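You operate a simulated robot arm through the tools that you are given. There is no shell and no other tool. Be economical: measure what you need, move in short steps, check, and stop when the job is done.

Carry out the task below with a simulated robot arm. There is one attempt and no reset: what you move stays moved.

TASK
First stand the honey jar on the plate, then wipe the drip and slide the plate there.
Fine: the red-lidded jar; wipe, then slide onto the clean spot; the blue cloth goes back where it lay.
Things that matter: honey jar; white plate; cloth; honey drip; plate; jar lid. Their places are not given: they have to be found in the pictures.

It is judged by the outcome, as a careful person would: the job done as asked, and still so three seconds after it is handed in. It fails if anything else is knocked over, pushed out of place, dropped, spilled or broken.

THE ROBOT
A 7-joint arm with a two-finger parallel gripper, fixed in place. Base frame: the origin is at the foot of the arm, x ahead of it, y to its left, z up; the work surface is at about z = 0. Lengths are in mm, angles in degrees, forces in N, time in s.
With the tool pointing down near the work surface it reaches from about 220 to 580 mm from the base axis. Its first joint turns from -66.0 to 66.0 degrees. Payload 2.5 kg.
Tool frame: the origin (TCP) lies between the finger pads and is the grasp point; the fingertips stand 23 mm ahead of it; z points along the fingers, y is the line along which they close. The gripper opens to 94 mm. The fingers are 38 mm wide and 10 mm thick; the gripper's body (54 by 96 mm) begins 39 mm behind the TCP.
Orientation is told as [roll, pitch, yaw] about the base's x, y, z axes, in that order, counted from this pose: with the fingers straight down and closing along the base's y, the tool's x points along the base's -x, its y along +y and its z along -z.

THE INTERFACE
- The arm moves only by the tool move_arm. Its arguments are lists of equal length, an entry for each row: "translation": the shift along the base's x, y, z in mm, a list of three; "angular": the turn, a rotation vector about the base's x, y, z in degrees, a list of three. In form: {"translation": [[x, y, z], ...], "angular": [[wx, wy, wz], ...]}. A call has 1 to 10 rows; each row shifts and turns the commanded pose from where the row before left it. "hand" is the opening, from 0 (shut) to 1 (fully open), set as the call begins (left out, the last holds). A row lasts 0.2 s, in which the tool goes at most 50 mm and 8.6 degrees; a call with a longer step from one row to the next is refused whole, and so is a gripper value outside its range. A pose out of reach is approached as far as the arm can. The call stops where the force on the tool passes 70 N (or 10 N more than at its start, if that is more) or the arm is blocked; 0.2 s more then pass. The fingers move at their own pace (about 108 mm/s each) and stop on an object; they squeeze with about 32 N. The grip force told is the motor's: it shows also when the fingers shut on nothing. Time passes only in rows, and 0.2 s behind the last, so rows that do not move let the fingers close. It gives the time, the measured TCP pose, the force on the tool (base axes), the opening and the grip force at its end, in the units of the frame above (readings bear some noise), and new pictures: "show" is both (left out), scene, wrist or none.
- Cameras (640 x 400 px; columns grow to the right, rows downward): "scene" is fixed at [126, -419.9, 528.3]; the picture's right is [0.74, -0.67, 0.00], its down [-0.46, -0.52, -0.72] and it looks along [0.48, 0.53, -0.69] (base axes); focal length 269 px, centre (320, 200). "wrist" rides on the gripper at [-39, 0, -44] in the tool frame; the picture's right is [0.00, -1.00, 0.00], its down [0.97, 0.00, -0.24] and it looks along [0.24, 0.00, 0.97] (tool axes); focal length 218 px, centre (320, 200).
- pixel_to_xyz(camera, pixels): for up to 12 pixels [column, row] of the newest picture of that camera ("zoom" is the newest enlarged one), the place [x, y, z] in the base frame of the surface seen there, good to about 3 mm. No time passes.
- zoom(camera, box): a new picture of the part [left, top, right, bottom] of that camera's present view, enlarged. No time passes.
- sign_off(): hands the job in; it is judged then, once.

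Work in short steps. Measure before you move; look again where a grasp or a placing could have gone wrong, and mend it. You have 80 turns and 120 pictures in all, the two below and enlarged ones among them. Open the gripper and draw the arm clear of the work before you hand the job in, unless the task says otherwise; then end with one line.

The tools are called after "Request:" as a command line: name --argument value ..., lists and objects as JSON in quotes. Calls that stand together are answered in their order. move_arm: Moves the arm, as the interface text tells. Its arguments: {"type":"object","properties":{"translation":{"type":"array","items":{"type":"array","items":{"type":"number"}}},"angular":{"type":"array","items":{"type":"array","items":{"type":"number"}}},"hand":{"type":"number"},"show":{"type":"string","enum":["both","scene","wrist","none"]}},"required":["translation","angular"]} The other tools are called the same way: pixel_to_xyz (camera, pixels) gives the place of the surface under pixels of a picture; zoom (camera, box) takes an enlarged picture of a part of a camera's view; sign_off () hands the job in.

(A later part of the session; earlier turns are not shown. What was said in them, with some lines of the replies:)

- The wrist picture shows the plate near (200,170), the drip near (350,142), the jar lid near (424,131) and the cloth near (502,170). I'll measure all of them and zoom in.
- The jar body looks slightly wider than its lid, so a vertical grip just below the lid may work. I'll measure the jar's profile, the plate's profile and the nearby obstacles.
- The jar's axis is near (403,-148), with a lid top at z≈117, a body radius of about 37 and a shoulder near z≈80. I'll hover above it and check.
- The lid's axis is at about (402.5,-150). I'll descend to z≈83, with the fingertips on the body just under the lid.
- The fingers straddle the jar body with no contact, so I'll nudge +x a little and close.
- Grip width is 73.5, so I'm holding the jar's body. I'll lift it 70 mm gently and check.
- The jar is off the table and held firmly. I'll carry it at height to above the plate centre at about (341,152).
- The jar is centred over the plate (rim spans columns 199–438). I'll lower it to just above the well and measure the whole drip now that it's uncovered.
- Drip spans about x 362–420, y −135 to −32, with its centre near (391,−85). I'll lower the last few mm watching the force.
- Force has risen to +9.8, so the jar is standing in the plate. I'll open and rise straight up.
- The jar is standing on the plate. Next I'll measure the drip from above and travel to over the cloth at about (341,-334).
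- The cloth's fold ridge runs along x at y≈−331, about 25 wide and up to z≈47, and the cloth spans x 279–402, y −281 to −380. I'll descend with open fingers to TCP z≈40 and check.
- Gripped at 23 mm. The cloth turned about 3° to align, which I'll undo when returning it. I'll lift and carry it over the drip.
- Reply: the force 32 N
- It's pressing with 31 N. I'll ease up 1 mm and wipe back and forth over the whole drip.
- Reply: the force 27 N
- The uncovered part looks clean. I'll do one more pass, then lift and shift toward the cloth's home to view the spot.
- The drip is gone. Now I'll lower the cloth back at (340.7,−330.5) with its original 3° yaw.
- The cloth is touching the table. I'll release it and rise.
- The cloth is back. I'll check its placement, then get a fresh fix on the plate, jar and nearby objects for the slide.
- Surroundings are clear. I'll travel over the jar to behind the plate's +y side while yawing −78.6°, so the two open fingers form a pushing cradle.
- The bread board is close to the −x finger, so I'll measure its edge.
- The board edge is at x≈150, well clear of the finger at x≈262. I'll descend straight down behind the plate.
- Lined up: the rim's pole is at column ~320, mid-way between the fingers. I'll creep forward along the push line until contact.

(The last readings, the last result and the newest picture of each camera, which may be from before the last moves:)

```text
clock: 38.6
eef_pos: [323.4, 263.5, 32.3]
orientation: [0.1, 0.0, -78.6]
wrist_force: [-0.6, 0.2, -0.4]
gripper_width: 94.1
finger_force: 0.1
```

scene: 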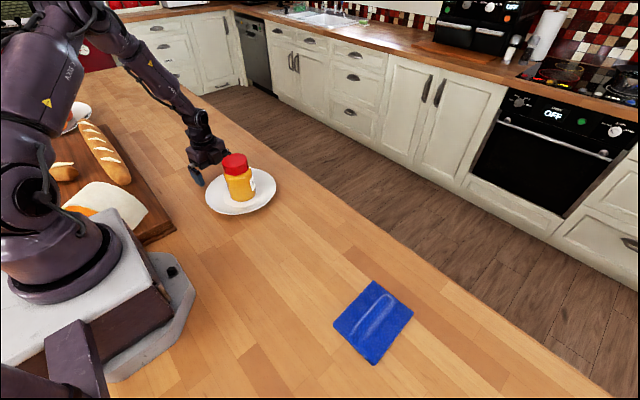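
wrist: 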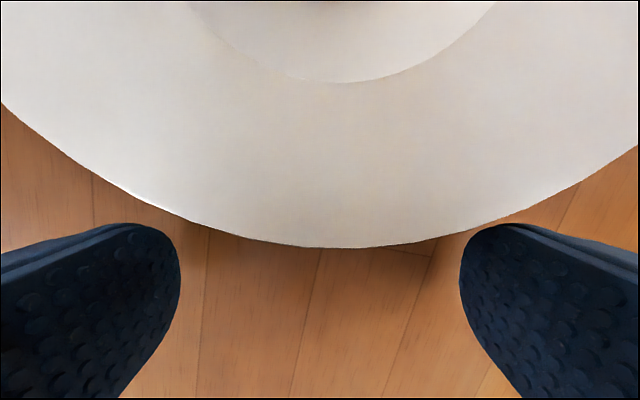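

The rim pole is at about column 340, so the plate sits a little toward −x. I'll shift 5 mm that way and continue gently.

Request:
move_arm --translation '[[-5, -1, 0], [0.6, -2.9, 0], [0.6, -2.9, 0], [0.6, -2.9, 0], [0, 0, 0]]' --angular '[[0, 0, 0], [0, 0, 0], [0, 0, 0], [0, 0, 0], [0, 0, 0]]' --show "wrist"

```text
clock: 39.8
eef_pos: [320.0, 254.0, 32.3]
orientation: [0.0, 0.0, -78.5]
wrist_force: [1.1, 3.0, -0.4]
gripper_width: 94.2
finger_force: 0.0
```

wrist: 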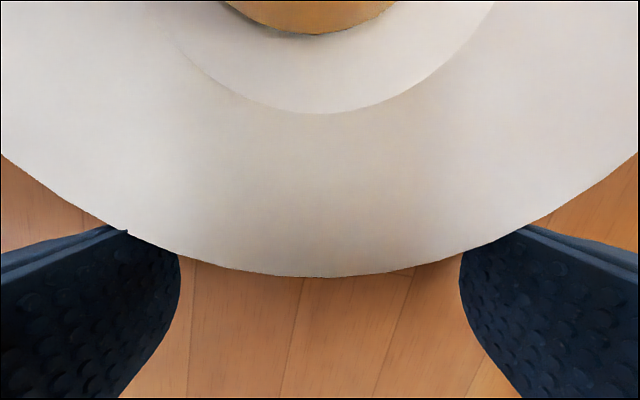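

Both fingers now cradle the rim symmetrically. I'll start the slow slide with an 8 mm/row test stretch.

Request:
move_arm --translation '[[0.6, -2.9, 0], [1, -4.9, 0], [1.4, -6.8, 0], [1.6, -7.8, 0], [1.6, -7.8, 0], [1, -4.9, 0], [0.4, -2, 0], [0, 0, 0]]' --angular '[[0, 0, 0], [0, 0, 0], [0, 0, 0], [0, 0, 0], [0, 0, 0], [0, 0, 0], [0, 0, 0], [0, 0, 0]]'

```text
clock: 41.6
eef_pos: [327.3, 216.7, 32.7]
orientation: [0.0, 0.0, -78.6]
wrist_force: [0.0, 2.0, 0.1]
gripper_width: 94.2
finger_force: 0.1
```

scene: 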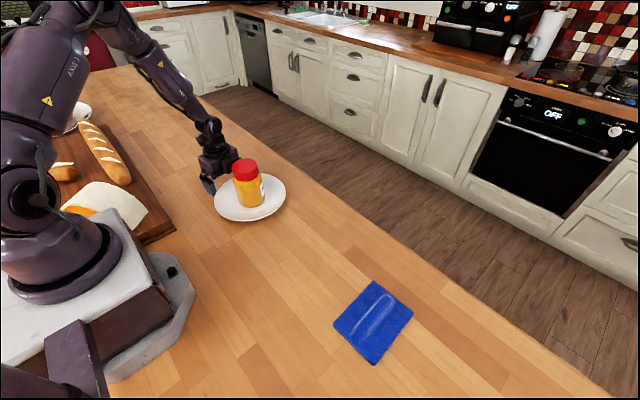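
wrist: 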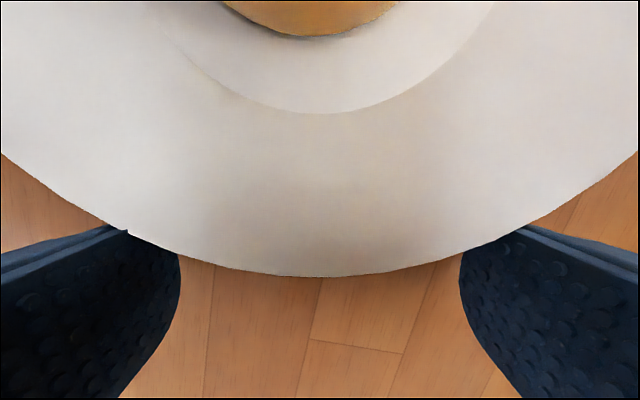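

The plate slides steadily with the jar upright. I'll continue.

Request:
move_arm --translation '[[1, -4.9, 0], [1.6, -7.8, 0], [1.8, -8.8, 0], [1.8, -8.8, 0], [1.8, -8.8, 0], [1.8, -8.8, 0], [1.8, -8.8, 0], [1.8, -8.8, 0], [1.6, -7.8, 0], [1, -4.9, 0]]' --angular '[[0, 0, 0], [0, 0, 0], [0, 0, 0], [0, 0, 0], [0, 0, 0], [0, 0, 0], [0, 0, 0], [0, 0, 0], [0, 0, 0], [0, 0, 0]]'

```text
clock: 43.8
eef_pos: [344.1, 138.4, 30.6]
orientation: [-0.1, 0.0, -78.7]
wrist_force: [-0.5, 1.9, -2.0]
gripper_width: 94.1
finger_force: 0.0
```

scene: 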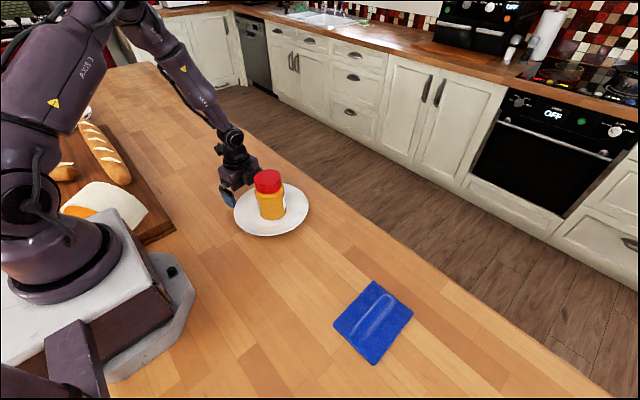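
wrist: 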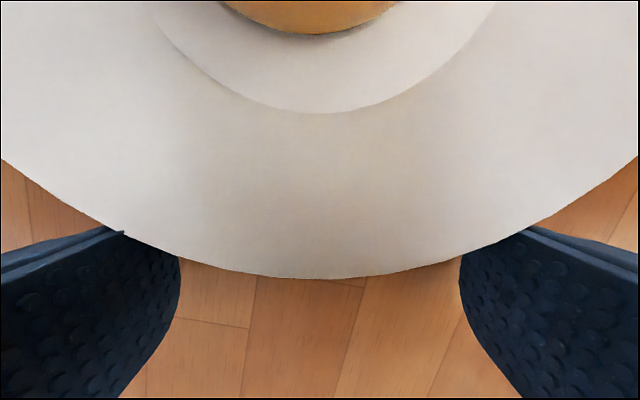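

Request:
move_arm --translation '[[1, -4.9, 0], [1.6, -7.8, 0], [1.8, -8.8, 0], [1.8, -8.8, 0], [1.8, -8.8, 0], [1.8, -8.8, 0], [1.8, -8.8, 0], [1.8, -8.8, 0], [1.6, -7.8, 0], [1, -4.9, 0]]' --angular '[[0, 0, 0], [0, 0, 0], [0, 0, 0], [0, 0, 0], [0, 0, 0], [0, 0, 0], [0, 0, 0], [0, 0, 0], [0, 0, 0], [0, 0, 0]]'

```text
clock: 46.0
eef_pos: [359.2, 59.2, 31.9]
orientation: [0.1, 0.1, -78.7]
wrist_force: [-0.3, 3.7, 1.2]
gripper_width: 94.1
finger_force: 0.0
```

scene: 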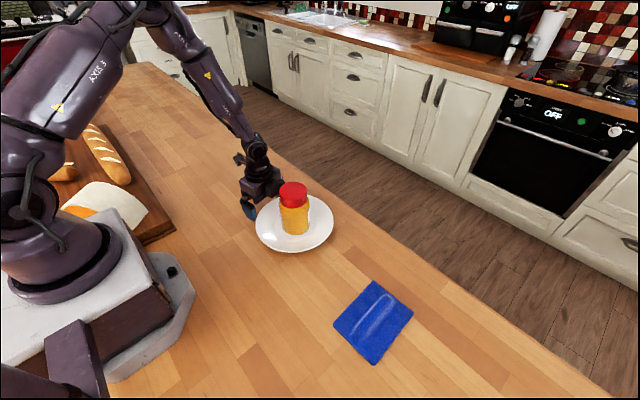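
wrist: 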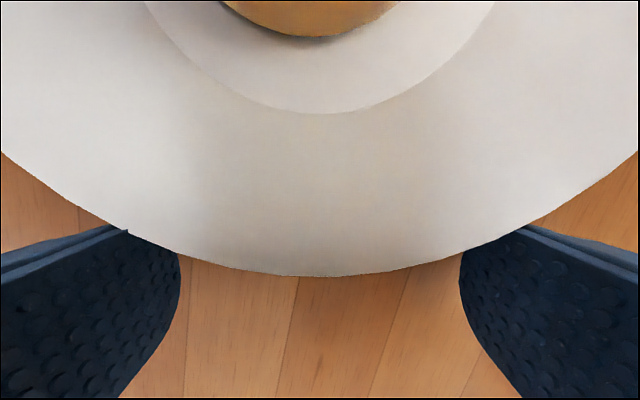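

I'll measure the plate rim to compute the final stretch.

Request:
pixel_to_xyz --camera "scene" --pixels '[[257, 229], [332, 222], [300, 250], [260, 238], [330, 234], [318, 200], [293, 188]]'

```text
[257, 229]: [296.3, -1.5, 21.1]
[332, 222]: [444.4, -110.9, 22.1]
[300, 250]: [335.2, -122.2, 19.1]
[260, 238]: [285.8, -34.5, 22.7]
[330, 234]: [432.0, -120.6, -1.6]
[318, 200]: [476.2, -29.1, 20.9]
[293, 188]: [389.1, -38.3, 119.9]
```

Plate centre is at about (380,−42), so about 45 mm remains to (390,−86).

Request:
move_arm --translation '[[1, -4.9, 0], [1.7, -7.8, 0], [1.8, -8.8, 0], [1.8, -8.8, 0], [1.6, -6.8, 0], [1, -4.4, 0], [0.6, -2.5, 0], [0, 0, 0]]' --angular '[[0, 0, 0], [0, 0, 0], [0, 0, 0], [0, 0, 0], [0, 0, 0], [0, 0, 0], [0, 0, 0], [0, 0, 0]]' --show "scene"

Request:
zoom --camera "scene" --box '[240, 160, 370, 280]'

```text
clock: 47.8
eef_pos: [369.0, 15.8, 31.0]
orientation: [0.0, -0.1, -78.6]
wrist_force: [-1.5, 2.4, -1.2]
gripper_width: 94.3
finger_force: 0.1
```

scene: 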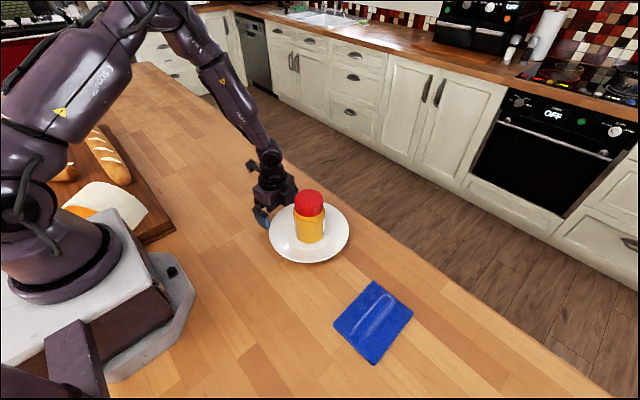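

```text
3.33 times, centred on (305, 220) of scene
```

zoom: 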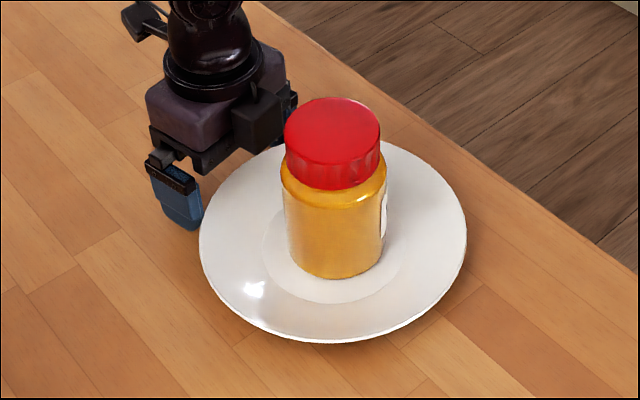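

The plate covers the cleaned spot with the jar upright. I'll back off along the push line, then rise clear.

Request:
move_arm --translation '[[-1.6, 7.8, 0], [-4, 20, 0], [-6, 30, 0], [0, 0, 30], [0, 0, 45], [0, 0, 45], [0, 0, 45], [0, 0, 20], [0, 0, 0]]' --angular '[[0, 0, 0], [0, 0, 0], [0, 0, 0], [0, 0, 0], [0, 0, 0], [0, 0, 0], [0, 0, 0], [0, 0, 0], [0, 0, 0]]'

Request:
pixel_to_xyz --camera "scene" --pixels '[[270, 236], [348, 235], [310, 262], [330, 206], [308, 197], [374, 282], [411, 315], [373, 362], [335, 325]]'

```text
clock: 49.8
eef_pos: [356.4, 75.8, 215.1]
orientation: [0.0, 0.0, -78.6]
wrist_force: [0.4, -0.4, 0.3]
gripper_width: 93.9
finger_force: 0.1
```

scene: 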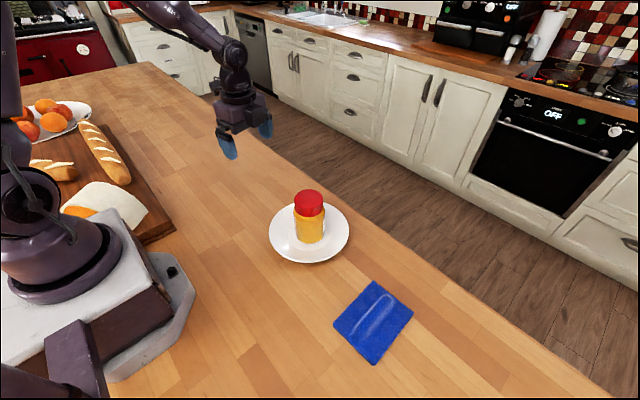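
wrist: 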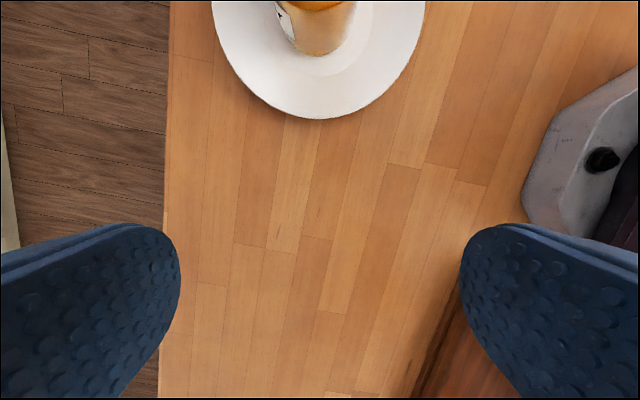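

```text
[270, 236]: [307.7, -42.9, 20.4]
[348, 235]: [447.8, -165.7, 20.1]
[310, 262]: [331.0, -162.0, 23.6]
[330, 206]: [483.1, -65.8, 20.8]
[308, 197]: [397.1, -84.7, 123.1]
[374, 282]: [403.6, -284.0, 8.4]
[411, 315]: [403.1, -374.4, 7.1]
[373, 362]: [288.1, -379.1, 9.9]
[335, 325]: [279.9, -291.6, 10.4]
```

The plate centre is at about (389,−88) on the cleaned spot, with the jar upright. The cloth is within a few mm of where it lay, and the arm is clear with the gripper open, so I'm handing in.

Request:
sign_off

```text
The job is handed in.
```

The honey jar is standing on the plate, the drip is wiped up, the plate has been slid onto the clean spot, and the blue cloth is back within a few millimetres of where it lay.
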